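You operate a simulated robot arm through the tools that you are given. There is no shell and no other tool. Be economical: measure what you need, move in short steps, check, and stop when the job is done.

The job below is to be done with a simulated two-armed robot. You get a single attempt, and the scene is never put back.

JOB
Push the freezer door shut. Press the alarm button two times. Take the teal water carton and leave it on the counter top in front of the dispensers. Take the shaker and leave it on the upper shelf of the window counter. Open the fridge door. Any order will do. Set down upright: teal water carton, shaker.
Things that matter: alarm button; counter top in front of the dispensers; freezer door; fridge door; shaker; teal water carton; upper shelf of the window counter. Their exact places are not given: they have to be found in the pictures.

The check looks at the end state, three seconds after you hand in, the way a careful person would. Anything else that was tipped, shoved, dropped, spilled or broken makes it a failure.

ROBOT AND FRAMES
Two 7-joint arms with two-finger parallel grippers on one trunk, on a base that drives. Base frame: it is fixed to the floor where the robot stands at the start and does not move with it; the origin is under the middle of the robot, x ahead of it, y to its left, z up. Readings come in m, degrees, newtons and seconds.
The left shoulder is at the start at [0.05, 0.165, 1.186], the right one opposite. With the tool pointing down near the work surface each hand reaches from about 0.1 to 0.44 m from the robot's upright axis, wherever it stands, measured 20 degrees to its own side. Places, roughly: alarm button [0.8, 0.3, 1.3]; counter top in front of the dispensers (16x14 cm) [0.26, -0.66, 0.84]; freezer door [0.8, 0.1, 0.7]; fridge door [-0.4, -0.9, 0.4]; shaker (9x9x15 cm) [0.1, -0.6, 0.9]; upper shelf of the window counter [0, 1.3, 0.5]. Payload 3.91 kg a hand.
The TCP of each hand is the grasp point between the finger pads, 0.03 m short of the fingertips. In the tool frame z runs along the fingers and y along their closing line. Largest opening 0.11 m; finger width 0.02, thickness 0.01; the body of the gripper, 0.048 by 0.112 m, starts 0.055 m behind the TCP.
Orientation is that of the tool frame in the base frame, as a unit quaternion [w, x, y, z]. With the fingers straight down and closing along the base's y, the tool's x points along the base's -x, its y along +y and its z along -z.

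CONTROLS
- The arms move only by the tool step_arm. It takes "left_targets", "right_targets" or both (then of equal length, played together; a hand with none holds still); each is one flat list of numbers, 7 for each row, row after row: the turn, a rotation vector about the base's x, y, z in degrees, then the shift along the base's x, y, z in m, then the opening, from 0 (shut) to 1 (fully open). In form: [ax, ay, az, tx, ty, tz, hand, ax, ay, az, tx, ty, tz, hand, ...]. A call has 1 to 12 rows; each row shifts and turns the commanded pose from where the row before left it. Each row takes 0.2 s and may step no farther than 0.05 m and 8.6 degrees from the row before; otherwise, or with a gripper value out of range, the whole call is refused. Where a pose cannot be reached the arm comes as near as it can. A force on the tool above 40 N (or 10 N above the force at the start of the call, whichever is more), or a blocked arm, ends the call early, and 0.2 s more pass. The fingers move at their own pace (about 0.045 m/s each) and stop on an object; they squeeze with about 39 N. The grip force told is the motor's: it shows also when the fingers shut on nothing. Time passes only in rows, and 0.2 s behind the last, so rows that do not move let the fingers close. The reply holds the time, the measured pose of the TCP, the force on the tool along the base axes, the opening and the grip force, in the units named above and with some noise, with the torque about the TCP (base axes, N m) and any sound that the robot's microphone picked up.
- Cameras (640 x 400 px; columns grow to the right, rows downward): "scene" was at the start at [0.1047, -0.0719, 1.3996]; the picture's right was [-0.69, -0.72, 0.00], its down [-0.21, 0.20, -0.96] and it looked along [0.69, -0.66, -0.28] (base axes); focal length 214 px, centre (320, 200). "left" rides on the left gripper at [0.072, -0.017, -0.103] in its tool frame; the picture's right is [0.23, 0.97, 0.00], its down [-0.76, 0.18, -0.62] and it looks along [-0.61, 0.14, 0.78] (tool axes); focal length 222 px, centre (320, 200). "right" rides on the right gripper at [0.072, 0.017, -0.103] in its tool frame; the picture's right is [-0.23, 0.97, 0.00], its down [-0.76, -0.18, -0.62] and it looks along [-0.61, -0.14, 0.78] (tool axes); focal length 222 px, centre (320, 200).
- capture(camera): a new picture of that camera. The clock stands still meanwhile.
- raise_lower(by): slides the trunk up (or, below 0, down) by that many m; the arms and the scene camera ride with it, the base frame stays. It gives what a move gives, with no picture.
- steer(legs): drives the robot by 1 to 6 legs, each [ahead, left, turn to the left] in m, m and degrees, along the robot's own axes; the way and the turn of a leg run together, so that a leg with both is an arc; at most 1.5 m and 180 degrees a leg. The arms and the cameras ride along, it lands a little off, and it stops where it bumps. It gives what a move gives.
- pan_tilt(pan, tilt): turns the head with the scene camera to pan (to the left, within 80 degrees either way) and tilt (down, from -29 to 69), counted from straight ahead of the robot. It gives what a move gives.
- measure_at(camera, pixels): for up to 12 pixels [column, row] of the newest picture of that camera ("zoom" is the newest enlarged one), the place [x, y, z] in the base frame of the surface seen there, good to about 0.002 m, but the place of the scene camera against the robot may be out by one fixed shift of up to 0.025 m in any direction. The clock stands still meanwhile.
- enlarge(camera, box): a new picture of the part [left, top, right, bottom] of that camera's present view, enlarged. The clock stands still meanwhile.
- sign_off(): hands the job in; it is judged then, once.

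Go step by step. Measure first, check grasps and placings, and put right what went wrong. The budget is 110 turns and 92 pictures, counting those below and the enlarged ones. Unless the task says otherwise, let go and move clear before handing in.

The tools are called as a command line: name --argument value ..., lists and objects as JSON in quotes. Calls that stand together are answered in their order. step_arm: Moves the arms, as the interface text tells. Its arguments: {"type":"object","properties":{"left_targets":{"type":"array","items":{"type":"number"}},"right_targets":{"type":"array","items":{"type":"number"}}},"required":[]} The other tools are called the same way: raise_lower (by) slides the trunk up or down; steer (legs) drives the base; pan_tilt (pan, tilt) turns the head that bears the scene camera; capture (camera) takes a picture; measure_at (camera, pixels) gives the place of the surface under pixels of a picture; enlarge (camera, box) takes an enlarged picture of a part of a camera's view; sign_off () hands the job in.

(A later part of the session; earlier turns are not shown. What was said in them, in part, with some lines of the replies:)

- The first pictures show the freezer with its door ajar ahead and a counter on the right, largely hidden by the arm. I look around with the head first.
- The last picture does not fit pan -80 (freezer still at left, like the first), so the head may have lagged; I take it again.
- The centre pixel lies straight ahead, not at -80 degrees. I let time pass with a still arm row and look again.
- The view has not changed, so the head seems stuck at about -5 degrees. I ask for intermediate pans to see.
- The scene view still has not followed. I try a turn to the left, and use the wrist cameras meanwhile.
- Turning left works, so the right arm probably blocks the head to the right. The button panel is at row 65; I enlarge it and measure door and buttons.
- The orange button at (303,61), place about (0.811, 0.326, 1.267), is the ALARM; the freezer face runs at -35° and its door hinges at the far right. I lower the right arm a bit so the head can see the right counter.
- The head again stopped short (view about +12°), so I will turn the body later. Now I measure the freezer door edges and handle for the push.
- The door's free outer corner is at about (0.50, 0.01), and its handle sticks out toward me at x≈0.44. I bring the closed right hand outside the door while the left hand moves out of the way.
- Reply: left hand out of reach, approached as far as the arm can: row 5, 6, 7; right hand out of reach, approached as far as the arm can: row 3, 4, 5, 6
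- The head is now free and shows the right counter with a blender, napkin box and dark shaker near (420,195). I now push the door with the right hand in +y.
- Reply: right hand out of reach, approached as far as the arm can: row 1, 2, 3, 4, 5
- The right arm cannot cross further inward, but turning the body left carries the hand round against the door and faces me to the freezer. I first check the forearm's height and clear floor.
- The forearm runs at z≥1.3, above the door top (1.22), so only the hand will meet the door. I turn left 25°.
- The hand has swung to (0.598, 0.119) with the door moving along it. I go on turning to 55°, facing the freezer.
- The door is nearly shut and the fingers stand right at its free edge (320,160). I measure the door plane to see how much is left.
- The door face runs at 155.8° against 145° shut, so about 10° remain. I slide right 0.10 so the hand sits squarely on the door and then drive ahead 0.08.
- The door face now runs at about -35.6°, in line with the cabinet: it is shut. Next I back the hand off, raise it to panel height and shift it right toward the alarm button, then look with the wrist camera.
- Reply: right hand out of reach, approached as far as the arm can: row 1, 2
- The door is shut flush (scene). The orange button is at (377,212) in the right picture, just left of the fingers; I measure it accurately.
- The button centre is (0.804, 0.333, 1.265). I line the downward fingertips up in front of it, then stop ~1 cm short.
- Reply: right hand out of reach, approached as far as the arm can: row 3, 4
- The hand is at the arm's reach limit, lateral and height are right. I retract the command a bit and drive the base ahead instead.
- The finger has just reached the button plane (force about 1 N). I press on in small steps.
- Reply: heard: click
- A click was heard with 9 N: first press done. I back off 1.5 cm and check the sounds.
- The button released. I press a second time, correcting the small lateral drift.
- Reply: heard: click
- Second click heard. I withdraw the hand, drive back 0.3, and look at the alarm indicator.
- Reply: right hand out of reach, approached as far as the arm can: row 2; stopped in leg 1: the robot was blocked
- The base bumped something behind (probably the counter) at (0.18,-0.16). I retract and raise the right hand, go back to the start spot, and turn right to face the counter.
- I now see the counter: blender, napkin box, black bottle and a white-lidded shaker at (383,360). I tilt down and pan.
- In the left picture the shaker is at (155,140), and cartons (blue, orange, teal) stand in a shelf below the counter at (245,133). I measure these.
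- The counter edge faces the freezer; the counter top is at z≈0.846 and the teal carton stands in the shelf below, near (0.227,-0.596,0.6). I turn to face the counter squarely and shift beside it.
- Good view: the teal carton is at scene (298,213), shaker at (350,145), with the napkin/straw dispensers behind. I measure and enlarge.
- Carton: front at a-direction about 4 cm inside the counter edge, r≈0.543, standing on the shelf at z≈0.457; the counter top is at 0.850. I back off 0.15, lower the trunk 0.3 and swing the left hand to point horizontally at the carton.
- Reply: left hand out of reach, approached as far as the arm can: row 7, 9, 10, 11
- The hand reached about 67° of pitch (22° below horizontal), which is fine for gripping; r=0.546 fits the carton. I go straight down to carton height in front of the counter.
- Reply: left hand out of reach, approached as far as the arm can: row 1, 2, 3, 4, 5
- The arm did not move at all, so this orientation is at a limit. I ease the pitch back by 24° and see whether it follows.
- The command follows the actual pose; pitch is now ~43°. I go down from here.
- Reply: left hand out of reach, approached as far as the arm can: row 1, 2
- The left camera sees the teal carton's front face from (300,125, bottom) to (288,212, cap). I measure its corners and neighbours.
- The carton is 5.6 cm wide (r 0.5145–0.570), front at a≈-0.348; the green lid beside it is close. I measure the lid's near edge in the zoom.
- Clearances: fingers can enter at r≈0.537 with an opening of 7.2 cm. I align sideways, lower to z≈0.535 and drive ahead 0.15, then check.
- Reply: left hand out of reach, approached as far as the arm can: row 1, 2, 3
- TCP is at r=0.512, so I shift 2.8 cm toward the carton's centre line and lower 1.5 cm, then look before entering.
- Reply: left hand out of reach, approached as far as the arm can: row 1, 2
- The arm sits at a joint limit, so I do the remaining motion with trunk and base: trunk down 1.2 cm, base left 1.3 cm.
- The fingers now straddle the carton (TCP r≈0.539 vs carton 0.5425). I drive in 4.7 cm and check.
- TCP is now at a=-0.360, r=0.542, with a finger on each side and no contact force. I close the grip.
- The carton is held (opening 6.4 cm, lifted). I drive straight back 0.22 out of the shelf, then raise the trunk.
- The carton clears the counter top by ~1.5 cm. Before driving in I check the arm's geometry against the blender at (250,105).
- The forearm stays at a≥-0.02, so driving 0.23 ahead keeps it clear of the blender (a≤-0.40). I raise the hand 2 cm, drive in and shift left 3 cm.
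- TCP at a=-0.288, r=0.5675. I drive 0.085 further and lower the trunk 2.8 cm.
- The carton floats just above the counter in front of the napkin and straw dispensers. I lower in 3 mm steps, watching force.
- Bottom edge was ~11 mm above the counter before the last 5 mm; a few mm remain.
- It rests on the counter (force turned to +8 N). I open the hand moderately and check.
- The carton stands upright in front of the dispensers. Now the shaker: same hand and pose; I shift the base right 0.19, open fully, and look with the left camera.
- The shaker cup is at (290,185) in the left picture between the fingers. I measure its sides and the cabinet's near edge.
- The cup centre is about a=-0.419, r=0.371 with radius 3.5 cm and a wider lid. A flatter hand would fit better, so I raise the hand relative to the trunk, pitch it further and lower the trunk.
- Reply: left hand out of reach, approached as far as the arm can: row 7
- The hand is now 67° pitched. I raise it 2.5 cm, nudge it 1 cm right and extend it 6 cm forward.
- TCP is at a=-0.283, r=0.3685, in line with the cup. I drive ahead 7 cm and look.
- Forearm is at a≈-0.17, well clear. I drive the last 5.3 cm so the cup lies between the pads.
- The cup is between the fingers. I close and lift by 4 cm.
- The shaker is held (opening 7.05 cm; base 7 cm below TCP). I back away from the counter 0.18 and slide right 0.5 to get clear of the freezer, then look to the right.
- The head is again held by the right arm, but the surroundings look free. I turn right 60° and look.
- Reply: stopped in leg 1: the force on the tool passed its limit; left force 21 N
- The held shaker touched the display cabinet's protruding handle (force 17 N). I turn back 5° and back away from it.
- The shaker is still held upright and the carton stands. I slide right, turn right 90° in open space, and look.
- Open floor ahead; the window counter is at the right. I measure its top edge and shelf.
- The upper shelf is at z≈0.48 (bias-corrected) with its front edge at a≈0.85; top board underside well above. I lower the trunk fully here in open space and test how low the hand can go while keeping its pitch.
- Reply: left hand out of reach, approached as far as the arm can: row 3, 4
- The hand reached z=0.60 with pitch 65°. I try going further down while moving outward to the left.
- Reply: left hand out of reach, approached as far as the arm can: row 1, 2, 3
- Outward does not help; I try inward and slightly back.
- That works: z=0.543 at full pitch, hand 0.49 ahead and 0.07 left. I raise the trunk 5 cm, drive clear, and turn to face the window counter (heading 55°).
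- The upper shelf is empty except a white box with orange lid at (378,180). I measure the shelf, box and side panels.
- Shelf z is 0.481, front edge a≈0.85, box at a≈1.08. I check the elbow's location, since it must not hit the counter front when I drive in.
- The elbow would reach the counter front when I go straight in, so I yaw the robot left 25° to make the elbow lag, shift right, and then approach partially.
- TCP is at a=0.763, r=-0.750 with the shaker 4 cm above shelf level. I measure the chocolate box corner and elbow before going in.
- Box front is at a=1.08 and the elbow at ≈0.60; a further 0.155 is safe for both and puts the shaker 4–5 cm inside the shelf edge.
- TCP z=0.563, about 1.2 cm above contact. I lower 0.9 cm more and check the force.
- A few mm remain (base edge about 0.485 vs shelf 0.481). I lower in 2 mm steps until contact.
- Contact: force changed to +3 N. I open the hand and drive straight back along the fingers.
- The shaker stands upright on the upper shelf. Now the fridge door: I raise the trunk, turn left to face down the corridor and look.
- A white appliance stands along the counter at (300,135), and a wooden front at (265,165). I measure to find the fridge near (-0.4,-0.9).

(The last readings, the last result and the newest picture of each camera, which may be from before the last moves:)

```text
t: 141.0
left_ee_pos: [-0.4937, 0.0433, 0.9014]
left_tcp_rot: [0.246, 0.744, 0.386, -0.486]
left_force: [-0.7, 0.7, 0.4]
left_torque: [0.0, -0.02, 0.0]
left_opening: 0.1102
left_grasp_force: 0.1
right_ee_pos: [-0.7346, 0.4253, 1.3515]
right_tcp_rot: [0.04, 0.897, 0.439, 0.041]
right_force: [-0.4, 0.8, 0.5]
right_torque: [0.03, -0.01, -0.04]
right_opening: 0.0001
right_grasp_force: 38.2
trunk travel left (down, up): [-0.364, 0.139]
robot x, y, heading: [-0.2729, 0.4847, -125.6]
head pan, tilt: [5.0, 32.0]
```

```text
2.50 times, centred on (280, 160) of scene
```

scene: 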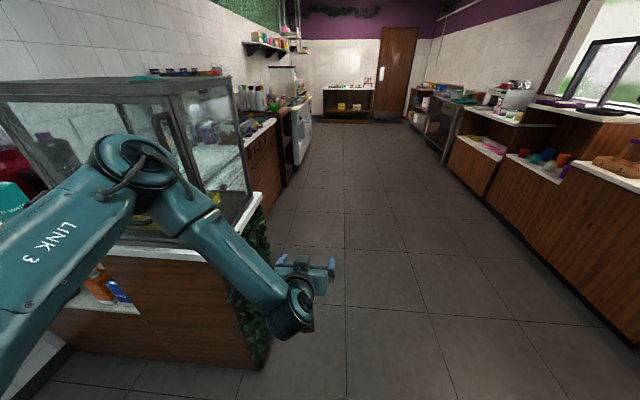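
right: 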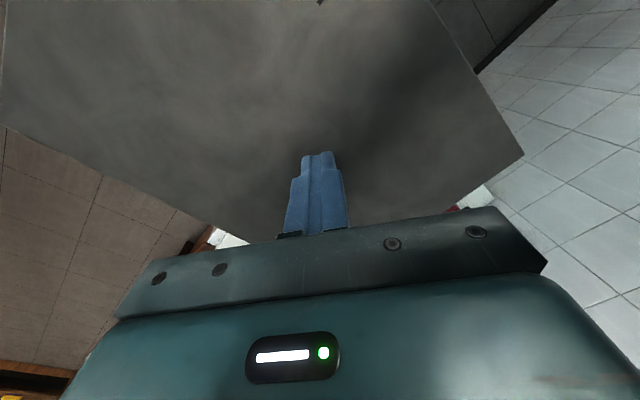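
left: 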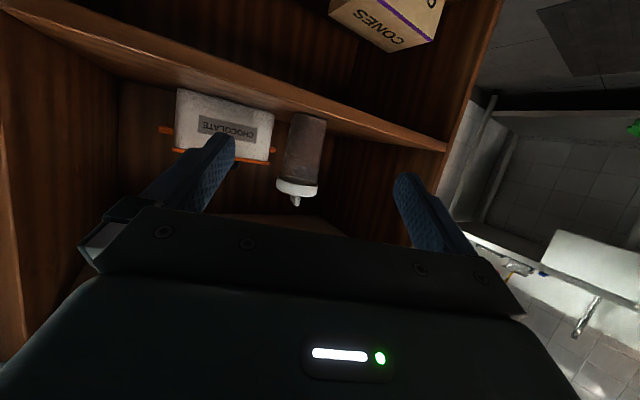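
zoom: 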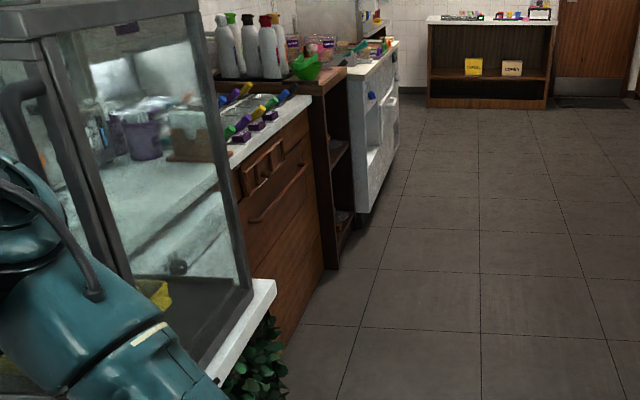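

The counter's corridor front is at r≈0.19 and the fridge must be at a≈-0.97, hidden behind the display. I drive down the corridor and turn left to face it.

steer --legs '[[0, -0.15, 0], [1.2, 0, 0], [0, 0, 90]]'

pan_tilt --pan -10 --tilt 45

capture --camera "scene"

```text
t: 152.0
left_ee_pos: [-0.6649, -0.6326, 0.9006]
left_tcp_rot: [0.52, 0.246, 0.801, -0.166]
left_force: [0.2, 0.0, -0.5]
left_torque: [-0.03, -0.02, -0.01]
left_opening: 0.1099
left_grasp_force: 0.0
right_ee_pos: [-1.0402, -0.8814, 1.3527]
right_tcp_rot: [-0.001, 0.314, 0.948, 0.057]
right_force: [-0.5, -0.1, -0.3]
right_torque: [0.0, 0.0, -0.03]
right_opening: 0.0002
right_grasp_force: 37.8
trunk travel left (down, up): [-0.364, 0.139]
robot x, y, heading: [-1.1024, -0.419, -34.5]
head pan, tilt: [5.0, 32.0]
```

```text
t: 152.8
left_ee_pos: [-0.6646, -0.6342, 0.9009]
left_tcp_rot: [0.52, 0.246, 0.801, -0.165]
left_force: [-0.3, 0.0, 0.6]
left_torque: [0.02, 0.04, -0.01]
left_opening: 0.1098
left_grasp_force: 0.0
right_ee_pos: [-1.0419, -0.8836, 1.3514]
right_tcp_rot: [-0.002, 0.317, 0.946, 0.061]
right_force: [-0.6, 0.1, 0.4]
right_torque: [-0.01, -0.02, -0.01]
right_opening: 0.0001
right_grasp_force: 37.3
trunk travel left (down, up): [-0.364, 0.139]
robot x, y, heading: [-1.1073, -0.417, -34.7]
head pan, tilt: [-10.0, 45.0]
```

```text
11 pictures are left
```

scene: 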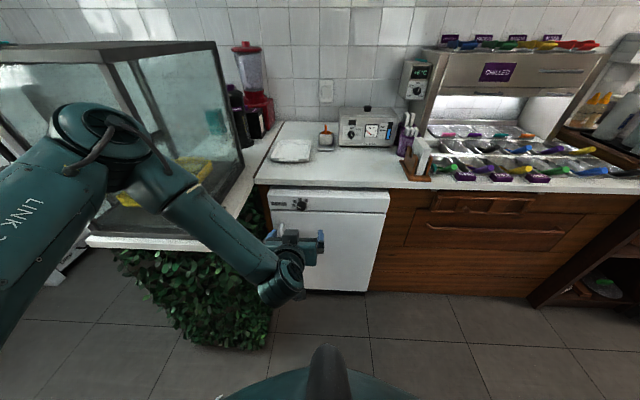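

The white under-counter fridge is at (330,235). I enlarge and measure its door, handle and hinge side.

enlarge --camera "scene" --box '[250, 170, 410, 300]'

measure_at --camera "scene" --pixels '[[273, 200], [388, 200], [330, 202], [302, 204], [385, 220], [365, 285], [280, 220], [340, 260], [340, 186], [380, 212], [276, 212]]'

```text
3.08 times, centred on (330, 235) of scene
```

zoom: 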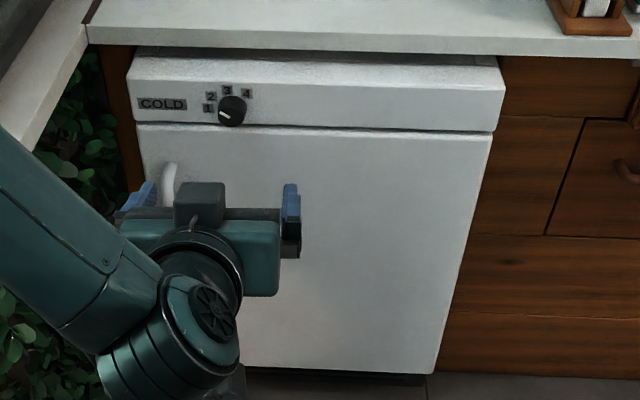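

```text
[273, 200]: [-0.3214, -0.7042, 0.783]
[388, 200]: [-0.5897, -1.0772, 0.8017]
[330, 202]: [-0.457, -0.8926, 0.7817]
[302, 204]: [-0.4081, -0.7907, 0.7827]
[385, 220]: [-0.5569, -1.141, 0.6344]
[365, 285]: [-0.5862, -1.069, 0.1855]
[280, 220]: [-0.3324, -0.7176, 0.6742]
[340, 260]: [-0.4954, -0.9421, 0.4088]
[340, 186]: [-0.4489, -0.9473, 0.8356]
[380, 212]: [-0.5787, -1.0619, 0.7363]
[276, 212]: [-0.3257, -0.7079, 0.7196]
```

The door has a vertical handle at its left side (zoom (168,180)), so it hinges on the right. I measure the handle and look with the left camera.

measure_at --camera "zoom" --pixels '[[170, 167], [166, 180], [165, 195], [180, 160], [142, 140], [130, 180], [100, 120]]'

capture --camera "left"

```text
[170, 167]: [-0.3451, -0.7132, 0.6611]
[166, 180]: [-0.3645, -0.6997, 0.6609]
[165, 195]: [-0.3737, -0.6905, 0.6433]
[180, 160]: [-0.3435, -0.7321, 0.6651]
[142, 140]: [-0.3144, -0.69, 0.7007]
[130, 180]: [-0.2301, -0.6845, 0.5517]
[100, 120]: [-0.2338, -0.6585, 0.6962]
```

```text
9 pictures are left
```

left: 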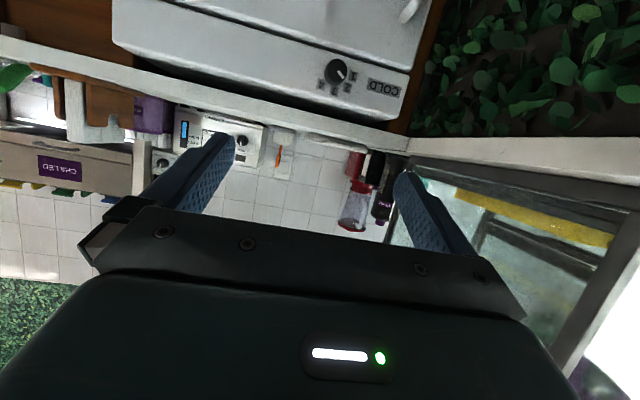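

The handle bar is at a≈-0.78, r≈0.09, z up to ~0.64, hinge at a≈-1.2; plants and display stand close on the left. I plan to grip it with the right hand pointing down, so I fold the left arm away and bring the right hand forward, yawed -45°.

step_arm --left_targets '[3.76, 5.42, 0, -0.0059, 0.0248, 0.039, 0, 3.76, 5.42, 0, -0.0059, 0.0248, 0.039, 0, 3.76, 5.42, 0, -0.0059, 0.0248, 0.039, 0, 3.76, 5.42, 0, -0.0059, 0.0248, 0.039, 0, 3.76, 5.42, 0, -0.0059, 0.0248, 0.039, 0, 3.76, 5.42, 0, -0.0059, 0.0248, 0.039, 0, 3.76, 5.42, 0, -0.0059, 0.0248, 0.039, 0, 3.76, 5.42, 0, -0.0059, 0.0248, 0.039, 0, 3.76, 5.42, 0, -0.0059, 0.0248, 0.039, 0, 3.76, 5.42, 0, -0.0059, 0.0248, 0.039, 0]' --right_targets '[0, 0, -4.5, 0.0212, 0.0096, 0, 0.6, 0, 0, -4.5, 0.0212, 0.0096, 0, 0.6, 0, 0, -4.5, 0.0212, 0.0096, 0, 0.6, 0, 0, -4.5, 0.0212, 0.0096, 0, 0.6, 0, 0, -4.5, 0.0212, 0.0096, 0, 0.6, 0, 0, -4.5, 0.0212, 0.0096, 0, 0.6, 0, 0, -4.5, 0.0212, 0.0096, 0, 0.6, 0, 0, -4.5, 0.0212, 0.0096, 0, 0.6, 0, 0, -4.5, 0.0212, 0.0096, 0, 0.6, 0, 0, -4.5, 0.0212, 0.0096, 0, 0.6]'

```text
t: 155.0
left_ee_pos: [-0.7233, -0.3873, 1.2904]
left_tcp_rot: [0.001, 0.295, 0.956, -0.001]
left_force: [-0.6, -0.4, 0.2]
left_torque: [0.01, -0.01, -0.01]
left_opening: 0.0
left_grasp_force: 37.5
right_ee_pos: [-0.9603, -0.9224, 1.3041]
right_tcp_rot: [0.021, 0.655, 0.753, 0.06]
right_force: [-0.7, -1.0, -0.4]
right_torque: [0.02, -0.02, 0.01]
right_opening: 0.0659
right_grasp_force: 0.0
right hand out of reach, approached as far as the arm can: row 6, 7, 8, 9, 10
trunk travel left (down, up): [-0.364, 0.139]
robot x, y, heading: [-1.1053, -0.4155, -34.8]
head pan, tilt: [-10.0, 45.0]
```

The left arm is folded; the right hand is limited to 0.33 right at this height. I lower it relative to the shoulder and try moving it inward again.

step_arm --right_targets '[0, 0, 0, 0, 0, -0.045, 0.6, 0, 0, 0, 0, 0, -0.045, 0.6, 0, 0, 0, 0, 0, -0.045, 0.6, 0, 0, 0, 0.017, 0.025, -0.03, 0.6, 0, 0, 0, 0.017, 0.025, -0.03, 0.6, 0, 0, 0, 0.017, 0.025, -0.03, 0.6, 0, 0, 0, 0.017, 0.025, 0, 0.6, 0, 0, 0, 0.017, 0.025, 0, 0.6, 0, 0, 0, 0.017, 0.025, 0, 0.6]'

```text
t: 157.0
left_ee_pos: [-0.722, -0.3865, 1.2902]
left_tcp_rot: [0.002, 0.294, 0.956, -0.001]
left_force: [0.2, 0.0, 0.2]
left_torque: [0.0, 0.02, -0.01]
left_opening: 0.0001
left_grasp_force: 37.6
right_ee_pos: [-0.9516, -0.8703, 1.0388]
right_tcp_rot: [0.015, 0.655, 0.753, 0.058]
right_force: [-0.3, -0.4, 1.0]
right_torque: [0.01, 0.01, -0.02]
right_opening: 0.0661
right_grasp_force: 0.1
right hand out of reach, approached as far as the arm can: row 1, 4, 5, 6, 7, 8, 9
trunk travel left (down, up): [-0.364, 0.139]
robot x, y, heading: [-1.109, -0.4194, -34.6]
head pan, tilt: [-10.0, 45.0]
```

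I measure the plant wall's corner in the last scene picture to know the room for the base.

measure_at --camera "scene" --pixels '[[262, 320], [240, 340], [200, 330], [255, 250], [266, 300], [150, 260], [225, 250], [200, 246]]'

```text
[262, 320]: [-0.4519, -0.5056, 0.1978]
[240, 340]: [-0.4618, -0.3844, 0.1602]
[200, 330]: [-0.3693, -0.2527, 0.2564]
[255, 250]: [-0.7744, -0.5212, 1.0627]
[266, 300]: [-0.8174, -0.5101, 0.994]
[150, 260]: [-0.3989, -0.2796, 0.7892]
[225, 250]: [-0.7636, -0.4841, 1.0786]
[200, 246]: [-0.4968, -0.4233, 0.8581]
```

The plant/display corner is at a≈-0.65, r≈-0.165, so the left hand pointing down fits well facing straight: I bring it to 0.45 ahead/0.15 left and low, retract the right hand, then lower the trunk.

step_arm --left_targets '[0, 0, 0, 0.0083, -0.0209, -0.0375, 0.6, 0, 0, 0, 0.0083, -0.0209, -0.0375, 0.6, 0, 0, 0, 0.0083, -0.0209, -0.0375, 0.6, 0, 0, 0, 0.0083, -0.0209, -0.0375, 0.6, 0, 0, 0, 0.0083, -0.0209, -0.0375, 0.6, 0, 0, 0, 0.0083, -0.0209, -0.0375, 0.6, 0, 0, 0, 0.0083, -0.0209, -0.0375, 0.6, 0, 0, 0, 0.0083, -0.0209, -0.0375, 0.6]' --right_targets '[0, 0, 0, -0.0103, 0.0071, 0.025, 0, 0, 0, 0, -0.0103, 0.0071, 0.025, 0, 0, 0, 0, -0.0103, 0.0071, 0.025, 0, 0, 0, 0, -0.0103, 0.0071, 0.025, 0, 0, 0, 0, -0.0103, 0.0071, 0.025, 0, 0, 0, 0, -0.0103, 0.0071, 0.025, 0, 0, 0, 0, -0.0103, 0.0071, 0.025, 0, 0, 0, 0, -0.0103, 0.0071, 0.025, 0]'

raise_lower --by -0.36

capture --camera "left"

```text
t: 158.2
left_ee_pos: [-0.6808, -0.4913, 1.1015]
left_tcp_rot: [0.002, 0.294, 0.956, -0.001]
left_force: [0.7, 0.3, 0.1]
left_torque: [0.0, 0.01, -0.02]
left_opening: 0.0662
left_grasp_force: 0.0
right_ee_pos: [-1.0346, -0.8702, 1.1306]
right_tcp_rot: [-0.002, 0.663, 0.738, 0.125]
right_force: [0.4, 0.5, 0.9]
right_torque: [0.02, -0.01, -0.02]
right_opening: 0.0
right_grasp_force: 38.1
right hand out of reach, approached as far as the arm can: row 1, 2, 3, 4, 5, 6
trunk travel left (down, up): [-0.364, 0.139]
robot x, y, heading: [-1.1115, -0.4202, -34.7]
head pan, tilt: [-10.0, 45.0]
stopped in row 6 (right hand): the arm was blocked; the commanded pose is now the measured one
```

```text
t: 161.7
left_ee_pos: [-0.6798, -0.4911, 0.7409]
left_tcp_rot: [0.001, 0.294, 0.956, -0.002]
left_force: [-0.3, -0.5, 0.6]
left_torque: [0.02, 0.02, -0.01]
left_opening: 0.0661
left_grasp_force: 0.2
right_ee_pos: [-1.0361, -0.8698, 0.7721]
right_tcp_rot: [-0.003, 0.664, 0.737, 0.125]
right_force: [-0.5, -0.5, 0.3]
right_torque: [-0.01, 0.0, -0.04]
right_opening: 0.0
right_grasp_force: 37.9
trunk travel left (down, up): [-0.004, 0.499]
robot x, y, heading: [-1.111, -0.4186, -34.6]
head pan, tilt: [-10.0, 45.0]
```

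```text
8 pictures are left
```

left: 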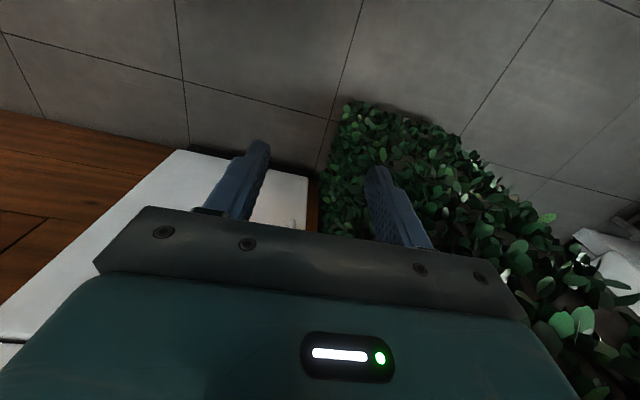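

The left hand is at a=-0.79, r=-0.277, nearly in line with the handle. I measure around (307,205) to locate the bar accurately and lower the hand by 9 cm.

measure_at --camera "left" --pixels '[[306, 195], [307, 215], [307, 228], [300, 180], [290, 225], [320, 180], [345, 120]]'

step_arm --left_targets '[0, 0, 0, 0, 0, -0.045, 0.6, 0, 0, 0, 0, 0, -0.045, 0.6]'

enlarge --camera "left" --box '[220, 100, 420, 240]'

```text
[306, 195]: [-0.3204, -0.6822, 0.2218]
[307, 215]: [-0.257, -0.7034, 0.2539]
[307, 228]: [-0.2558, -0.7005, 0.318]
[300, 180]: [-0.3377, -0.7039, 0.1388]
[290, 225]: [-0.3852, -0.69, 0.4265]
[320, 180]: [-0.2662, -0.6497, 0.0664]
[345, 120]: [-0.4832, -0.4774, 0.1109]
```

```text
t: 162.3
left_ee_pos: [-0.6793, -0.4901, 0.6508]
left_tcp_rot: [0.001, 0.293, 0.956, -0.001]
left_force: [-0.5, -0.1, 0.5]
left_torque: [-0.02, 0.03, -0.01]
left_opening: 0.066
left_grasp_force: 0.0
right_ee_pos: [-1.0351, -0.8699, 0.7713]
right_tcp_rot: [-0.003, 0.664, 0.737, 0.124]
right_force: [-0.3, 0.0, -0.5]
right_torque: [0.01, 0.0, -0.01]
right_opening: 0.0
right_grasp_force: 38.1
trunk travel left (down, up): [-0.004, 0.499]
robot x, y, heading: [-1.113, -0.4182, -34.7]
head pan, tilt: [-10.0, 45.0]
```

```text
2.86 times, centred on (320, 170) of left
```

zoom: 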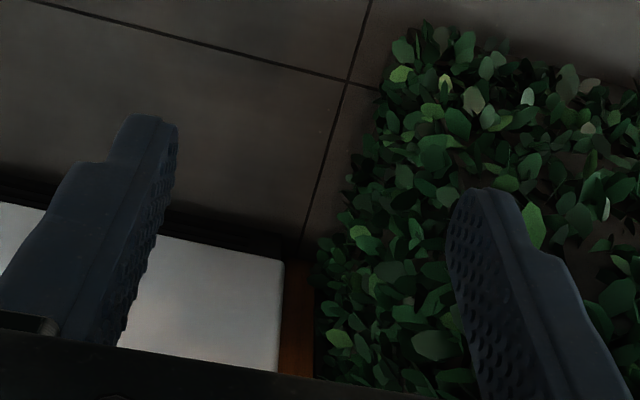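

The point (290,225) hit the handle at (-0.385,-0.690,0.43): the bar is at a≈-0.784, r≈0.085, from z≈0.42 to 0.64. I pitch the hand 40°, set z≈0.58 and drive ahead part of the way.

step_arm --left_targets '[-4.55, -6.58, 0, 0, 0, -0.014, 0.8, -4.55, -6.58, 0, 0, 0, -0.014, 0.8, -4.55, -6.58, 0, 0, 0, -0.014, 0.8, -4.55, -6.58, 0, 0, 0, -0.014, 0.8, -4.55, -6.58, 0, 0, 0, -0.014, 0.8]'

steer --legs '[[0.24, 0.0, 0]]'

capture --camera "left"

```text
t: 163.5
left_ee_pos: [-0.6815, -0.4927, 0.5807]
left_tcp_rot: [0.328, 0.275, 0.898, -0.105]
left_force: [-0.1, -1.0, -0.1]
left_torque: [0.01, 0.02, 0.02]
left_opening: 0.0881
left_grasp_force: 0.1
right_ee_pos: [-1.0357, -0.8698, 0.7711]
right_tcp_rot: [-0.003, 0.664, 0.737, 0.126]
right_force: [0.1, -0.3, 0.1]
right_torque: [-0.01, 0.01, 0.01]
right_opening: 0.0002
right_grasp_force: 37.9
trunk travel left (down, up): [-0.004, 0.499]
robot x, y, heading: [-1.1014, -0.4192, -34.6]
head pan, tilt: [-10.0, 45.0]
```

```text
t: 165.3
left_ee_pos: [-0.4982, -0.6183, 0.5785]
left_tcp_rot: [0.323, 0.282, 0.897, -0.105]
left_force: [-0.1, 0.7, 0.1]
left_torque: [-0.01, -0.02, -0.02]
left_opening: 0.0881
left_grasp_force: 0.0
right_ee_pos: [-0.8444, -1.0006, 0.7653]
right_tcp_rot: [-0.011, 0.662, 0.738, 0.128]
right_force: [-0.5, 0.1, 0.5]
right_torque: [-0.02, -0.03, 0.03]
right_opening: 0.0
right_grasp_force: 37.2
trunk travel left (down, up): [-0.004, 0.499]
robot x, y, heading: [-0.9151, -0.5515, -34.3]
head pan, tilt: [-10.0, 45.0]
stopped in leg 1: the robot was blocked; the commanded pose is now the measured one
```

```text
6 pictures are left
```

left: 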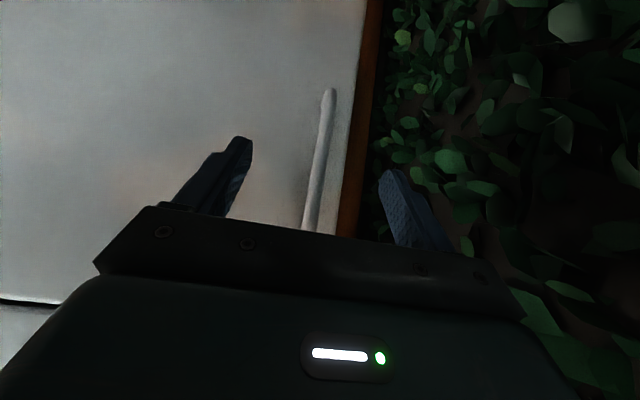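

The base stopped (probably the left elbow against the display), with TCP at r=-0.055, a=-0.792; the bar shows between the fingers at (320,150). I back off 3 cm and extend the arm itself.

steer --legs '[[-0.03, 0, 0]]'

step_arm --left_targets '[0, 0, 0, 0.0352, -0.0216, 0, 0.8, 0, 0, 0, 0.0352, -0.0216, 0, 0.8, 0, 0, 0, 0.0352, -0.0216, 0, 0.8]'

```text
t: 166.2
left_ee_pos: [-0.5212, -0.6031, 0.5772]
left_tcp_rot: [0.321, 0.282, 0.898, -0.105]
left_force: [-0.6, -0.3, -0.2]
left_torque: [0.0, -0.03, -0.01]
left_opening: 0.0879
left_grasp_force: 0.0
right_ee_pos: [-0.8677, -0.9847, 0.765]
right_tcp_rot: [-0.013, 0.662, 0.738, 0.127]
right_force: [1.0, -0.2, -1.2]
right_torque: [0.03, -0.03, -0.05]
right_opening: 0.0001
right_grasp_force: 37.6
trunk travel left (down, up): [-0.004, 0.499]
robot x, y, heading: [-0.9388, -0.532, -34.4]
head pan, tilt: [-10.0, 45.0]
```

```text
t: 167.2
left_ee_pos: [-0.4754, -0.6414, 0.5779]
left_tcp_rot: [0.313, 0.312, 0.889, -0.119]
left_force: [0.1, 0.7, -0.4]
left_torque: [0.02, 0.01, 0.01]
left_opening: 0.088
left_grasp_force: 0.0
right_ee_pos: [-0.8905, -0.9623, 0.7645]
right_tcp_rot: [-0.016, 0.658, 0.742, 0.131]
right_force: [-1.0, -0.2, 0.4]
right_torque: [-0.03, -0.02, -0.04]
right_opening: 0.0001
right_grasp_force: 37.3
trunk travel left (down, up): [-0.004, 0.499]
robot x, y, heading: [-0.9682, -0.5146, -33.6]
head pan, tilt: [-10.0, 45.0]
stopped in row 3 (left hand): the arm was blocked; the commanded pose is now the measured one
```

The elbow pushes against something and moved the base back. I back off and take one scene picture to see where the left arm is blocked.

steer --legs '[[-0.12, 0, 0]]'

pan_tilt --pan 15 --tilt 35

capture --camera "scene"

measure_at --camera "scene" --pixels '[[200, 150], [150, 130], [230, 190], [250, 220], [100, 200], [180, 100], [260, 260], [120, 300], [60, 150], [300, 230]]'

```text
t: 168.4
left_ee_pos: [-0.5696, -0.5785, 0.5716]
left_tcp_rot: [0.309, 0.31, 0.892, -0.115]
left_force: [0.8, 0.0, 0.6]
left_torque: [0.0, 0.0, -0.02]
left_opening: 0.088
left_grasp_force: 0.1
right_ee_pos: [-0.9878, -0.899, 0.7603]
right_tcp_rot: [-0.02, 0.661, 0.739, 0.13]
right_force: [-0.5, 0.2, 0.3]
right_torque: [-0.01, 0.01, 0.02]
right_opening: 0.0
right_grasp_force: 37.7
trunk travel left (down, up): [-0.004, 0.499]
robot x, y, heading: [-1.065, -0.4524, -33.7]
head pan, tilt: [-10.0, 45.0]
```

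```text
t: 169.3
left_ee_pos: [-0.5696, -0.5792, 0.5723]
left_tcp_rot: [0.309, 0.311, 0.891, -0.116]
left_force: [-1.4, -0.9, 0.9]
left_torque: [0.04, -0.04, -0.01]
left_opening: 0.088
left_grasp_force: 0.1
right_ee_pos: [-0.9883, -0.9, 0.76]
right_tcp_rot: [-0.022, 0.661, 0.739, 0.129]
right_force: [-0.1, -0.1, -0.7]
right_torque: [-0.03, 0.0, -0.02]
right_opening: 0.0
right_grasp_force: 37.5
trunk travel left (down, up): [-0.004, 0.499]
robot x, y, heading: [-1.0638, -0.4505, -34.0]
head pan, tilt: [15.0, 35.0]
```

```text
5 pictures are left
```

scene: 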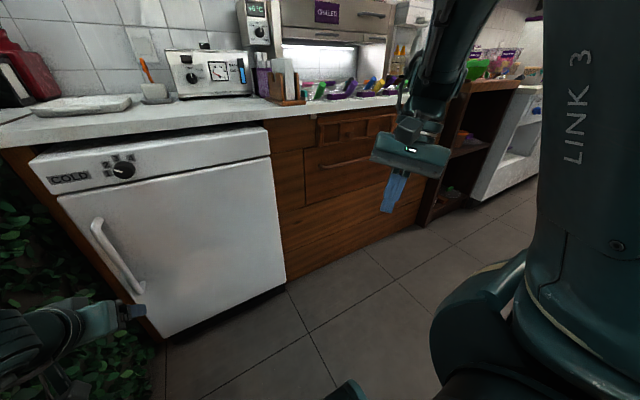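

```text
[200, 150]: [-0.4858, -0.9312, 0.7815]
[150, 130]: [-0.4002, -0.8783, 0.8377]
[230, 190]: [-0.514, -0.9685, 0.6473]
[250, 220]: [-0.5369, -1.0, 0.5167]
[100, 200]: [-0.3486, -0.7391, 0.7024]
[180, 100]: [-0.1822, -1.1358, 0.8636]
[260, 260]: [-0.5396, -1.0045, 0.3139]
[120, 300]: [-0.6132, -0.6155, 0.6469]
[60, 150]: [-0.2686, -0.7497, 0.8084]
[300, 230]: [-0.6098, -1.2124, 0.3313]
```

The scene view shows the handle clearly ((97,222)–(140,290)). Since the left elbow meets the display, I fold the left arm and prepare the right hand (pitched 40°, yawed -25°) for a 45°-turned approach.

measure_at --camera "scene" --pixels '[[97, 225], [106, 242], [118, 260], [130, 277], [140, 290], [125, 250], [90, 240]]'

step_arm --left_targets '[2.24, 3.32, 0, -0.0179, 0.0181, 0.035, 0, 2.24, 3.32, 0, -0.0179, 0.0181, 0.035, 0, 2.24, 3.32, 0, -0.0179, 0.0181, 0.035, 0, 2.24, 3.32, 0, -0.0179, 0.0181, 0.035, 0, 2.24, 3.32, 0, -0.0179, 0.0181, 0.035, 0, 2.24, 3.32, 0, -0.0179, 0.0181, 0.035, 0, 2.24, 3.32, 0, -0.0179, 0.0181, 0.035, 0, 2.24, 3.32, 0, -0.0179, 0.0181, 0.035, 0, 2.24, 3.32, 0, -0.0179, 0.0181, 0.035, 0, 2.24, 3.32, 0, -0.0179, 0.0181, 0.035, 0]' --right_targets '[-6.2, 4.2, 0, 0.0151, 0.0073, -0.018, 0.6, -6.2, 4.2, 0, 0.0151, 0.0073, -0.018, 0.6, 0, 0, 6.67, 0.0151, 0.0073, -0.018, 0.6, 0, 0, 6.67, 0.0151, 0.0073, -0.018, 0.6, 0, 0, 6.67, 0.0151, 0.0073, -0.018, 0.6, -6.86, -4.12, 0, 0.0151, 0.0073, -0.018, 0.6, -6.86, -4.12, 0, 0.0151, 0.0073, -0.018, 0.6, -6.86, -4.12, 0, 0.0151, 0.0073, -0.018, 0.6, -6.86, -4.12, 0, 0.0151, 0.0073, -0.018, 0.6, -6.86, -4.12, 0, 0.0151, 0.0073, -0.018, 0.6]'

```text
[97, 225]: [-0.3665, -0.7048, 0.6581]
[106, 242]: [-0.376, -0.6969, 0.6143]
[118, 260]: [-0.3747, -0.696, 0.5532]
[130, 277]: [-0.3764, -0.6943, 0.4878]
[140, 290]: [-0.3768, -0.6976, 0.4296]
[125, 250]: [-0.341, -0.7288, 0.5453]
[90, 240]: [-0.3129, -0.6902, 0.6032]
```

```text
t: 171.5
left_ee_pos: [-0.7514, -0.3969, 0.9208]
left_tcp_rot: [-0.024, 0.319, 0.947, -0.028]
left_force: [0.3, -0.2, -0.6]
left_torque: [0.01, 0.03, 0.04]
left_opening: 0.0001
left_grasp_force: 37.3
right_ee_pos: [-0.9398, -0.9674, 0.5685]
right_tcp_rot: [0.3, 0.499, 0.798, -0.157]
right_force: [-1.0, 0.2, 0.2]
right_torque: [-0.03, 0.01, 0.01]
right_opening: 0.0657
right_grasp_force: 0.1
right hand out of reach, approached as far as the arm can: row 2, 4, 5, 6, 7, 8, 9, 10
trunk travel left (down, up): [-0.004, 0.499]
robot x, y, heading: [-1.0664, -0.4457, -33.7]
head pan, tilt: [15.0, 35.0]
```

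The bar centre is at a≈-0.785, r≈0.09, z 0.42–0.63; the right hand is pitched 40° at 0.395 ahead / 0.364 right. I turn left 44° and move to a pre-approach spot 12 cm short.

steer --legs '[[0, 0, 43.8], [0.124, 0.059, 0]]'

capture --camera "right"

```text
t: 174.8
left_ee_pos: [-0.7648, -0.1152, 0.9206]
left_tcp_rot: [-0.01, -0.062, 0.998, -0.033]
left_force: [0.0, -0.4, 0.6]
left_torque: [-0.01, -0.04, -0.05]
left_opening: 0.0
left_grasp_force: 38.1
right_ee_pos: [-0.5027, -0.6535, 0.567]
right_tcp_rot: [0.338, 0.16, 0.927, -0.029]
right_force: [0.8, 0.5, -0.5]
right_torque: [-0.04, 0.01, 0.04]
right_opening: 0.0661
right_grasp_force: 0.0
trunk travel left (down, up): [-0.004, 0.499]
robot x, y, heading: [-0.9594, -0.3683, 10.6]
head pan, tilt: [15.0, 35.0]
```

```text
4 pictures are left
```

right: 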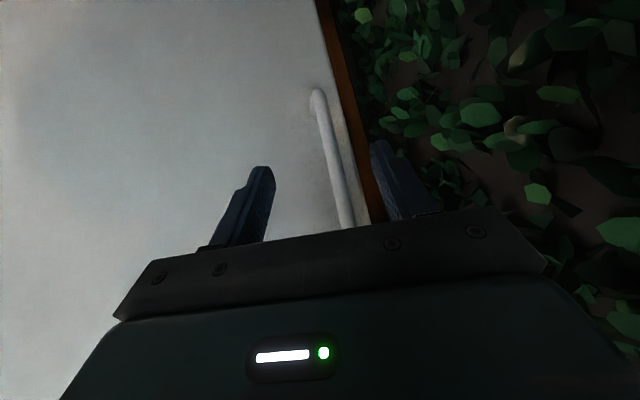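

The handle appears between the fingers ((330,150)). I measure it with the accurate wrist camera.

measure_at --camera "right" --pixels '[[318, 97], [325, 125], [332, 155], [340, 190], [345, 215], [300, 150]]'

```text
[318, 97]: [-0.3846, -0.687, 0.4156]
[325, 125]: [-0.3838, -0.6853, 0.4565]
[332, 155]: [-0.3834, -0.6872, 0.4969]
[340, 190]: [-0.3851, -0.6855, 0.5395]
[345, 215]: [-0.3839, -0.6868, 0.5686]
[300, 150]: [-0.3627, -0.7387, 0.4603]
```

Bar surface at (-0.384,-0.686): r=0.078. I drive the computed 11 cm ahead / 5.8 cm right so the bar sits between the pads, then close.

steer --legs '[[0.11, -0.0575, 0]]'

step_arm --right_targets '[0, 0, 0, 0, 0, 0, 0, 0, 0, 0, 0, 0, 0, 0, 0, 0, 0, 0, 0, 0, 0, 0, 0, 0, 0, 0, 0, 0]'

```text
t: 176.1
left_ee_pos: [-0.6473, -0.1522, 0.9202]
left_tcp_rot: [-0.011, -0.06, 0.998, -0.033]
left_force: [0.2, 0.2, 0.0]
left_torque: [0.01, -0.01, -0.01]
left_opening: 0.0001
left_grasp_force: 37.5
right_ee_pos: [-0.3867, -0.6916, 0.5678]
right_tcp_rot: [0.337, 0.162, 0.927, -0.03]
right_force: [0.1, 0.2, 0.4]
right_torque: [-0.01, 0.02, 0.0]
right_opening: 0.0661
right_grasp_force: 0.1
trunk travel left (down, up): [-0.004, 0.499]
robot x, y, heading: [-0.8357, -0.409, 10.3]
head pan, tilt: [15.0, 35.0]
```

```text
t: 177.2
left_ee_pos: [-0.6482, -0.151, 0.922]
left_tcp_rot: [-0.01, -0.062, 0.997, -0.034]
left_force: [0.0, 0.5, 0.7]
left_torque: [0.01, -0.01, 0.03]
left_opening: 0.0
left_grasp_force: 37.7
right_ee_pos: [-0.3849, -0.6876, 0.5677]
right_tcp_rot: [0.339, 0.155, 0.928, -0.025]
right_force: [-1.2, 7.9, 9.5]
right_torque: [-1.13, 0.57, 0.2]
right_opening: 0.0197
right_grasp_force: 44.9
trunk travel left (down, up): [-0.004, 0.499]
robot x, y, heading: [-0.8364, -0.4027, 10.4]
head pan, tilt: [15.0, 35.0]
stopped in row 4 (right hand): the force on the tool passed its limit (the readings are from after the stop); the commanded pose is now the measured one
```

The bar is gripped (opening 2 cm). I pull along the door's arc: first 15°.

steer --legs '[[-0.096, 0.055, 0]]'

```text
t: 178.4
left_ee_pos: [-0.753, -0.1127, 0.9194]
left_tcp_rot: [-0.01, -0.062, 0.997, -0.034]
left_force: [-0.3, -0.4, 0.0]
left_torque: [-0.01, 0.0, -0.02]
left_opening: 0.0
left_grasp_force: 37.6
right_ee_pos: [-0.489, -0.6462, 0.5665]
right_tcp_rot: [0.339, 0.154, 0.928, -0.021]
right_force: [5.8, 33.0, 10.3]
right_torque: [-0.53, 1.4, 0.21]
right_opening: 0.0199
right_grasp_force: 44.9
trunk travel left (down, up): [-0.004, 0.499]
robot x, y, heading: [-0.944, -0.3706, 10.3]
head pan, tilt: [15.0, 35.0]
```

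The door follows (about 15°), with a side force of 30 N toward +a, so the arc should bend less. I correct and pull on to about 35°.

steer --legs '[[-0.0555, 0.0428, 0], [-0.0707, 0.0194, 0]]'

```text
t: 179.4
left_ee_pos: [-0.7919, -0.0951, 0.92]
left_tcp_rot: [-0.011, -0.062, 0.997, -0.034]
left_force: [-0.5, -0.5, 0.1]
left_torque: [-0.03, -0.03, 0.06]
left_opening: 0.0
left_grasp_force: 38.1
right_ee_pos: [-0.5324, -0.6368, 0.5659]
right_tcp_rot: [0.336, 0.162, 0.927, -0.035]
right_force: [0.2, 2.4, -1.8]
right_torque: [-1.42, -0.04, 0.07]
right_opening: 0.0185
right_grasp_force: 44.8
trunk travel left (down, up): [-0.004, 0.499]
robot x, y, heading: [-0.9802, -0.35, 10.1]
head pan, tilt: [15.0, 35.0]
stopped in leg 1: the force on the tool passed its limit (the readings are from after the stop); the commanded pose is now the measured one
```

The stop came from twisting of the grip, so the base should rotate with the door about its hinge. I do two small arcs of 7.5° around the hinge.

steer --legs '[[-0.1015, -0.036, 7.5], [-0.1015, -0.036, 7.5]]'

```text
t: 181.4
left_ee_pos: [-1.0349, -0.1825, 0.9199]
left_tcp_rot: [-0.006, -0.192, 0.981, -0.035]
left_force: [-0.2, 0.2, -0.5]
left_torque: [0.0, 0.01, 0.0]
left_opening: 0.0
left_grasp_force: 37.4
right_ee_pos: [-0.6429, -0.6379, 0.5669]
right_tcp_rot: [0.338, 0.039, 0.94, 0.01]
right_force: [-3.7, 20.3, -3.3]
right_torque: [-1.02, 0.22, 0.22]
right_opening: 0.0187
right_grasp_force: 44.7
trunk travel left (down, up): [-0.004, 0.499]
robot x, y, heading: [-1.1521, -0.4792, 25.1]
head pan, tilt: [15.0, 35.0]
```

The door is at about 36°. I continue with four more arcs, with a slight outward correction to relieve the 20 N radial force.

steer --legs '[[-0.1, -0.029, 7.5], [-0.1, -0.03, 7.5], [-0.1, -0.033, 7.5], [-0.1, -0.034, 7.5]]'

```text
t: 183.2
left_ee_pos: [-1.2094, -0.2897, 0.919]
left_tcp_rot: [-0.003, -0.291, 0.956, -0.036]
left_force: [-0.6, 1.1, 0.4]
left_torque: [0.0, -0.03, 0.0]
left_opening: 0.0
left_grasp_force: 37.9
right_ee_pos: [-0.7329, -0.6602, 0.5667]
right_tcp_rot: [0.334, -0.054, 0.94, 0.034]
right_force: [1.1, 1.6, -2.6]
right_torque: [-1.26, -0.58, 0.04]
right_opening: 0.0183
right_grasp_force: 44.9
trunk travel left (down, up): [-0.004, 0.499]
robot x, y, heading: [-1.2609, -0.6016, 37.2]
head pan, tilt: [15.0, 35.0]
stopped in leg 2: the force on the tool passed its limit (the readings are from after the stop); the commanded pose is now the measured one
```

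A circle fit puts the hinge at (r 0.113, a -1.188); the door is at about 48°. I continue with exact arcs.

steer --legs '[[-0.099, -0.0356, 7.5], [-0.099, -0.0356, 7.5], [-0.099, -0.0356, 7.5]]'

```text
t: 185.8
left_ee_pos: [-1.4349, -0.5553, 0.9206]
left_tcp_rot: [0.004, -0.459, 0.888, -0.035]
left_force: [0.3, -0.2, 0.4]
left_torque: [0.02, 0.0, -0.01]
left_opening: 0.0
left_grasp_force: 37.7
right_ee_pos: [-0.8589, -0.7309, 0.5678]
right_tcp_rot: [0.321, -0.228, 0.914, 0.099]
right_force: [-1.8, 1.8, 3.0]
right_torque: [-1.18, -0.57, -0.02]
right_opening: 0.0185
right_grasp_force: 45.2
trunk travel left (down, up): [-0.004, 0.499]
robot x, y, heading: [-1.3752, -0.8672, 58.3]
head pan, tilt: [15.0, 35.0]
stopped in leg 3: the force on the tool passed its limit (the readings are from after the stop); the commanded pose is now the measured one
```

The door is now about 71° open. I open the fingers and retreat along the tool axis, then look.

step_arm --right_targets '[0, 0, 0, 0, 0, 0, 0.65, 0, 0, 0, 0, 0, 0, 0.65, 0, 0, 0, 0, 0, 0, 0.65]'

steer --legs '[[-0.134, 0.066, 0]]'

capture --camera "right"

```text
t: 186.6
left_ee_pos: [-1.4331, -0.5536, 0.9196]
left_tcp_rot: [0.004, -0.458, 0.888, -0.035]
left_force: [-0.3, 0.5, -1.1]
left_torque: [0.03, 0.01, 0.01]
left_opening: 0.0
left_grasp_force: 37.8
right_ee_pos: [-0.8578, -0.7306, 0.5663]
right_tcp_rot: [0.321, -0.226, 0.914, 0.099]
right_force: [0.7, -0.3, -0.6]
right_torque: [-0.02, 0.0, 0.02]
right_opening: 0.0715
right_grasp_force: 0.0
trunk travel left (down, up): [-0.004, 0.499]
robot x, y, heading: [-1.3676, -0.8653, 58.2]
head pan, tilt: [15.0, 35.0]
```

```text
t: 188.0
left_ee_pos: [-1.5617, -0.6328, 0.9203]
left_tcp_rot: [0.004, -0.459, 0.888, -0.036]
left_force: [0.0, -0.9, -0.3]
left_torque: [-0.01, -0.02, 0.04]
left_opening: 0.0
left_grasp_force: 37.5
right_ee_pos: [-0.9851, -0.807, 0.5663]
right_tcp_rot: [0.321, -0.226, 0.914, 0.099]
right_force: [-0.2, -0.5, 0.1]
right_torque: [-0.03, 0.02, 0.02]
right_opening: 0.0714
right_grasp_force: 0.0
trunk travel left (down, up): [-0.004, 0.499]
robot x, y, heading: [-1.5005, -0.9456, 58.0]
head pan, tilt: [15.0, 35.0]
```

```text
3 pictures are left
```

right: 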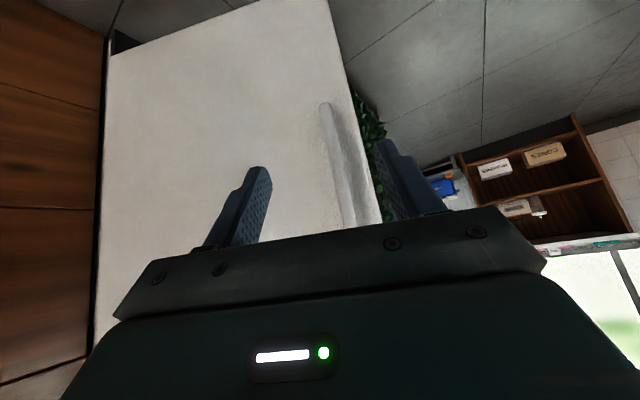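

The door stands open. I measure its angle, back away further, and take a last look.

measure_at --camera "right" --pixels '[[140, 120], [300, 80], [200, 160]]'

steer --legs '[[-0.3, 0.1, 0]]'

raise_lower --by 0.4

pan_tilt --pan -15 --tilt 25

capture --camera "scene"

```text
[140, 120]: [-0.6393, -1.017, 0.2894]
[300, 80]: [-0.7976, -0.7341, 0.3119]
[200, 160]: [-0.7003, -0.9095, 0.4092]
```

```text
t: 190.1
left_ee_pos: [-1.8078, -0.8372, 0.9204]
left_tcp_rot: [0.004, -0.461, 0.886, -0.035]
left_force: [0.0, 0.3, -0.1]
left_torque: [-0.02, -0.01, 0.04]
left_opening: 0.0
left_grasp_force: 37.7
right_ee_pos: [-1.2283, -1.0102, 0.5664]
right_tcp_rot: [0.321, -0.229, 0.914, 0.1]
right_force: [-0.1, -0.3, 0.0]
right_torque: [-0.04, 0.0, -0.02]
right_opening: 0.0716
right_grasp_force: 0.1
trunk travel left (down, up): [-0.004, 0.499]
robot x, y, heading: [-1.7408, -1.1495, 58.3]
head pan, tilt: [15.0, 35.0]
```

```text
t: 194.0
left_ee_pos: [-1.8068, -0.838, 1.32]
left_tcp_rot: [0.004, -0.461, 0.887, -0.035]
left_force: [0.4, -0.6, -0.5]
left_torque: [0.01, -0.02, 0.0]
left_opening: 0.0001
left_grasp_force: 37.9
right_ee_pos: [-1.2301, -1.0097, 0.9656]
right_tcp_rot: [0.321, -0.228, 0.913, 0.1]
right_force: [-0.3, -0.8, 0.0]
right_torque: [0.0, 0.01, -0.02]
right_opening: 0.0712
right_grasp_force: 0.0
trunk travel left (down, up): [-0.404, 0.099]
robot x, y, heading: [-1.7468, -1.1482, 58.3]
head pan, tilt: [15.0, 35.0]
```

```text
t: 194.9
left_ee_pos: [-1.8066, -0.8378, 1.3207]
left_tcp_rot: [0.004, -0.461, 0.887, -0.036]
left_force: [0.7, 0.1, 0.0]
left_torque: [0.03, 0.01, 0.01]
left_opening: 0.0001
left_grasp_force: 38.5
right_ee_pos: [-1.2293, -1.0109, 0.967]
right_tcp_rot: [0.321, -0.229, 0.913, 0.1]
right_force: [-0.1, 0.6, -0.3]
right_torque: [0.0, 0.0, -0.02]
right_opening: 0.0714
right_grasp_force: 0.1
trunk travel left (down, up): [-0.404, 0.099]
robot x, y, heading: [-1.743, -1.147, 58.0]
head pan, tilt: [-15.0, 25.0]
```

```text
2 pictures are left
```

scene: 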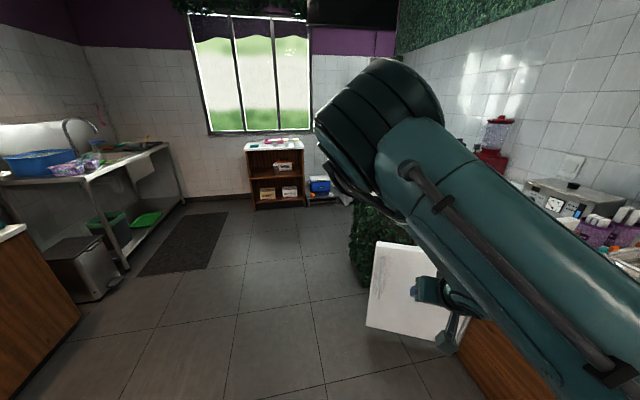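

The door is about 64° open by measurement. To be safe I regrip the handle and open it somewhat further, first returning to the previous pre-grip spot.

raise_lower --by -0.4

steer --legs '[[0.302, -0.099, 0]]'

capture --camera "right"

measure_at --camera "right" --pixels '[[330, 130], [335, 150], [340, 170], [345, 195], [350, 210]]'

```text
t: 198.8
left_ee_pos: [-1.807, -0.8379, 0.9212]
left_tcp_rot: [0.004, -0.461, 0.887, -0.036]
left_force: [-0.4, -0.2, -0.1]
left_torque: [0.0, -0.01, 0.02]
left_opening: 0.0
left_grasp_force: 37.4
right_ee_pos: [-1.2293, -1.0106, 0.5657]
right_tcp_rot: [0.321, -0.228, 0.914, 0.1]
right_force: [-0.1, 0.0, -0.7]
right_torque: [0.03, -0.01, 0.02]
right_opening: 0.0716
right_grasp_force: 0.2
trunk travel left (down, up): [-0.004, 0.499]
robot x, y, heading: [-1.7458, -1.149, 58.2]
head pan, tilt: [-15.0, 25.0]
```

```text
t: 200.9
left_ee_pos: [-1.5679, -0.6312, 0.9201]
left_tcp_rot: [0.005, -0.461, 0.886, -0.035]
left_force: [0.3, 0.9, 0.1]
left_torque: [-0.04, 0.03, -0.02]
left_opening: 0.0002
left_grasp_force: 37.8
right_ee_pos: [-0.9897, -0.8029, 0.5672]
right_tcp_rot: [0.321, -0.229, 0.913, 0.101]
right_force: [0.3, -0.1, -0.5]
right_torque: [0.01, 0.02, -0.01]
right_opening: 0.0715
right_grasp_force: 0.1
trunk travel left (down, up): [-0.004, 0.499]
robot x, y, heading: [-1.5053, -0.9409, 58.2]
head pan, tilt: [-15.0, 25.0]
```

```text
1 pictures are left
```

right: 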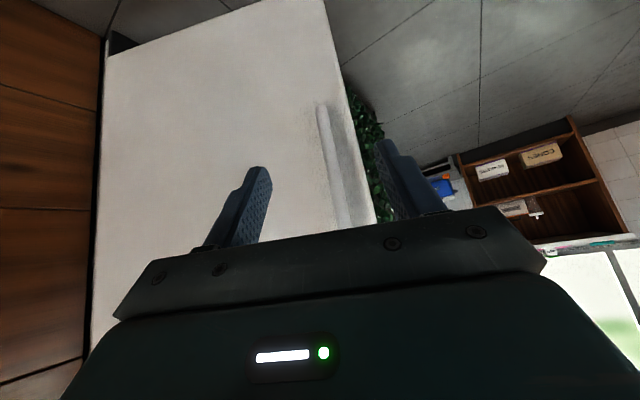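

```text
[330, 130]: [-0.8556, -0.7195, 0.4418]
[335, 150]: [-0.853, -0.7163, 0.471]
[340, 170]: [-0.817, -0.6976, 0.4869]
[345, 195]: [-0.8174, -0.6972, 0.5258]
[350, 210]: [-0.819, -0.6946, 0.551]
```

The bar is at (-0.855,-0.718). I drive in 13.8 cm ahead / 7.3 cm right, close, and pull two more arcs.

steer --legs '[[0.138, -0.073, 0]]'

step_arm --right_targets '[0, 0, 0, 0, 0, 0, 0, 0, 0, 0, 0, 0, 0, 0, 0, 0, 0, 0, 0, 0, 0, 0, 0, 0, 0, 0, 0, 0]'

steer --legs '[[-0.099, -0.035, 7.5], [-0.099, -0.035, 7.5]]'

```text
t: 202.3
left_ee_pos: [-1.4318, -0.5508, 0.9205]
left_tcp_rot: [0.004, -0.462, 0.886, -0.035]
left_force: [-0.1, 0.4, -0.8]
left_torque: [-0.02, 0.02, -0.01]
left_opening: 0.0
left_grasp_force: 37.7
right_ee_pos: [-0.8548, -0.723, 0.5671]
right_tcp_rot: [0.321, -0.229, 0.914, 0.101]
right_force: [-0.2, -1.1, 0.2]
right_torque: [0.01, 0.02, 0.0]
right_opening: 0.0716
right_grasp_force: 0.1
trunk travel left (down, up): [-0.004, 0.499]
robot x, y, heading: [-1.3719, -0.86, 58.5]
head pan, tilt: [-15.0, 25.0]
```

```text
t: 203.3
left_ee_pos: [-1.4308, -0.5516, 0.9207]
left_tcp_rot: [0.004, -0.46, 0.887, -0.034]
left_force: [0.1, -0.8, 0.1]
left_torque: [0.0, 0.01, -0.01]
left_opening: 0.0
left_grasp_force: 37.9
right_ee_pos: [-0.8525, -0.728, 0.5677]
right_tcp_rot: [0.321, -0.226, 0.915, 0.095]
right_force: [18.5, -23.4, -1.9]
right_torque: [-0.9, -0.99, -0.21]
right_opening: 0.0188
right_grasp_force: 37.5
trunk travel left (down, up): [-0.004, 0.499]
robot x, y, heading: [-1.3694, -0.861, 58.2]
head pan, tilt: [-15.0, 25.0]
```

```text
t: 205.2
left_ee_pos: [-1.5273, -0.7851, 0.9205]
left_tcp_rot: [0.009, -0.573, 0.819, -0.035]
left_force: [-0.1, 0.3, 0.3]
left_torque: [-0.03, 0.0, 0.01]
left_opening: 0.0
left_grasp_force: 37.7
right_ee_pos: [-0.928, -0.8017, 0.5661]
right_tcp_rot: [0.304, -0.349, 0.874, 0.145]
right_force: [-17.3, 12.3, -1.6]
right_torque: [-0.86, -0.85, 0.13]
right_opening: 0.0189
right_grasp_force: 44.3
trunk travel left (down, up): [-0.004, 0.499]
robot x, y, heading: [-1.386, -1.0734, 73.4]
head pan, tilt: [-15.0, 25.0]
```

Two more arcs succeeded: the door is at about 80°. I release, retreat and check with the last picture.

step_arm --right_targets '[0, 0, 0, 0, 0, 0, 0.65, 0, 0, 0, 0, 0, 0, 0.65, 0, 0, 0, 0, 0, 0, 0.65, 0, 0, 0, 0, 0, 0, 0.65]'

steer --legs '[[-0.134, 0.066, 0], [-0.1, 0.05, 0]]'

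capture --camera "right"

measure_at --camera "right" --pixels '[[200, 120], [280, 80], [250, 130], [300, 100]]'

```text
t: 206.2
left_ee_pos: [-1.5276, -0.7862, 0.9216]
left_tcp_rot: [0.009, -0.573, 0.819, -0.034]
left_force: [0.6, 0.1, 0.8]
left_torque: [0.02, -0.04, -0.04]
left_opening: 0.0
left_grasp_force: 38.4
right_ee_pos: [-0.927, -0.8011, 0.567]
right_tcp_rot: [0.303, -0.349, 0.875, 0.144]
right_force: [-0.2, 0.1, -1.0]
right_torque: [0.01, -0.02, -0.02]
right_opening: 0.0718
right_grasp_force: 0.1
trunk travel left (down, up): [-0.004, 0.499]
robot x, y, heading: [-1.3846, -1.0708, 73.3]
head pan, tilt: [-15.0, 25.0]
```

```text
t: 208.4
left_ee_pos: [-1.7063, -0.9784, 0.9209]
left_tcp_rot: [0.009, -0.574, 0.818, -0.035]
left_force: [0.3, -0.3, 0.1]
left_torque: [0.01, 0.02, -0.01]
left_opening: 0.0
left_grasp_force: 37.4
right_ee_pos: [-1.1053, -0.9893, 0.5657]
right_tcp_rot: [0.304, -0.351, 0.874, 0.145]
right_force: [0.0, -0.2, 0.1]
right_torque: [-0.01, -0.03, 0.01]
right_opening: 0.0716
right_grasp_force: 0.1
trunk travel left (down, up): [-0.004, 0.499]
robot x, y, heading: [-1.5657, -1.2595, 73.6]
head pan, tilt: [-15.0, 25.0]
```

```text
0 pictures are left
```

right: 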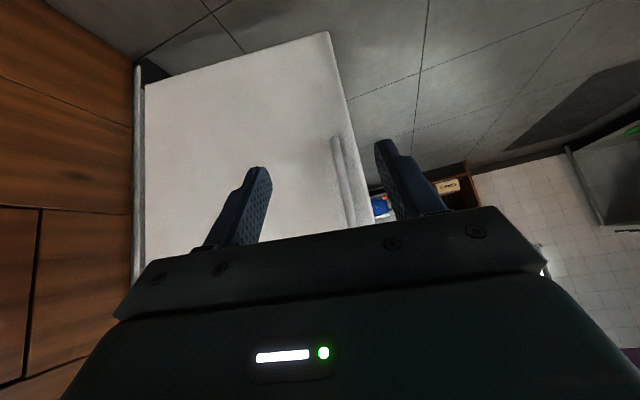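

```text
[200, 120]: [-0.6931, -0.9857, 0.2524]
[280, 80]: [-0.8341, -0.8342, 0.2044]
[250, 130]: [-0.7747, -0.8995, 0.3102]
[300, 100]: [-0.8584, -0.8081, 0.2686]
```

The fridge door is now about 78° open (it runs from (-0.693,-0.986) to (-0.858,-0.808)), and both hands are clear. I hand the job in.

sign_off

```text
The job is handed in.
```

I handed the job in with all five parts done; the verdict has not come back.

- **Freezer door:** pushed shut; in the pictures it sits flush with the cabinet.
- **Alarm button:** pressed twice, with one click heard each time.
- **Teal water carton:** standing upright on the counter top in front of the napkin and straw dispensers.
- **Shaker:** standing upright on the upper shelf of the window counter, beside the chocolate box.
- **Fridge door:** open about 78 degrees, with both hands clear of it.

There were three bumps along the way:

- **Shaker and display cabinet:** while I carried it, the shaker touched the cabinet's handle at about 17 N and I backed off. It stayed in the grip, and the cabinet looked unchanged afterwards.
- **Left arm near the display:** during the first try at the fridge handle, the left arm was blocked, probably by the display, and pushed the base back about 3 cm. I did not check the display up close afterwards.
- **Base while backing:** after the alarm presses, the base bumped something behind it, probably the counter. Nothing on the counter looked moved in later pictures.
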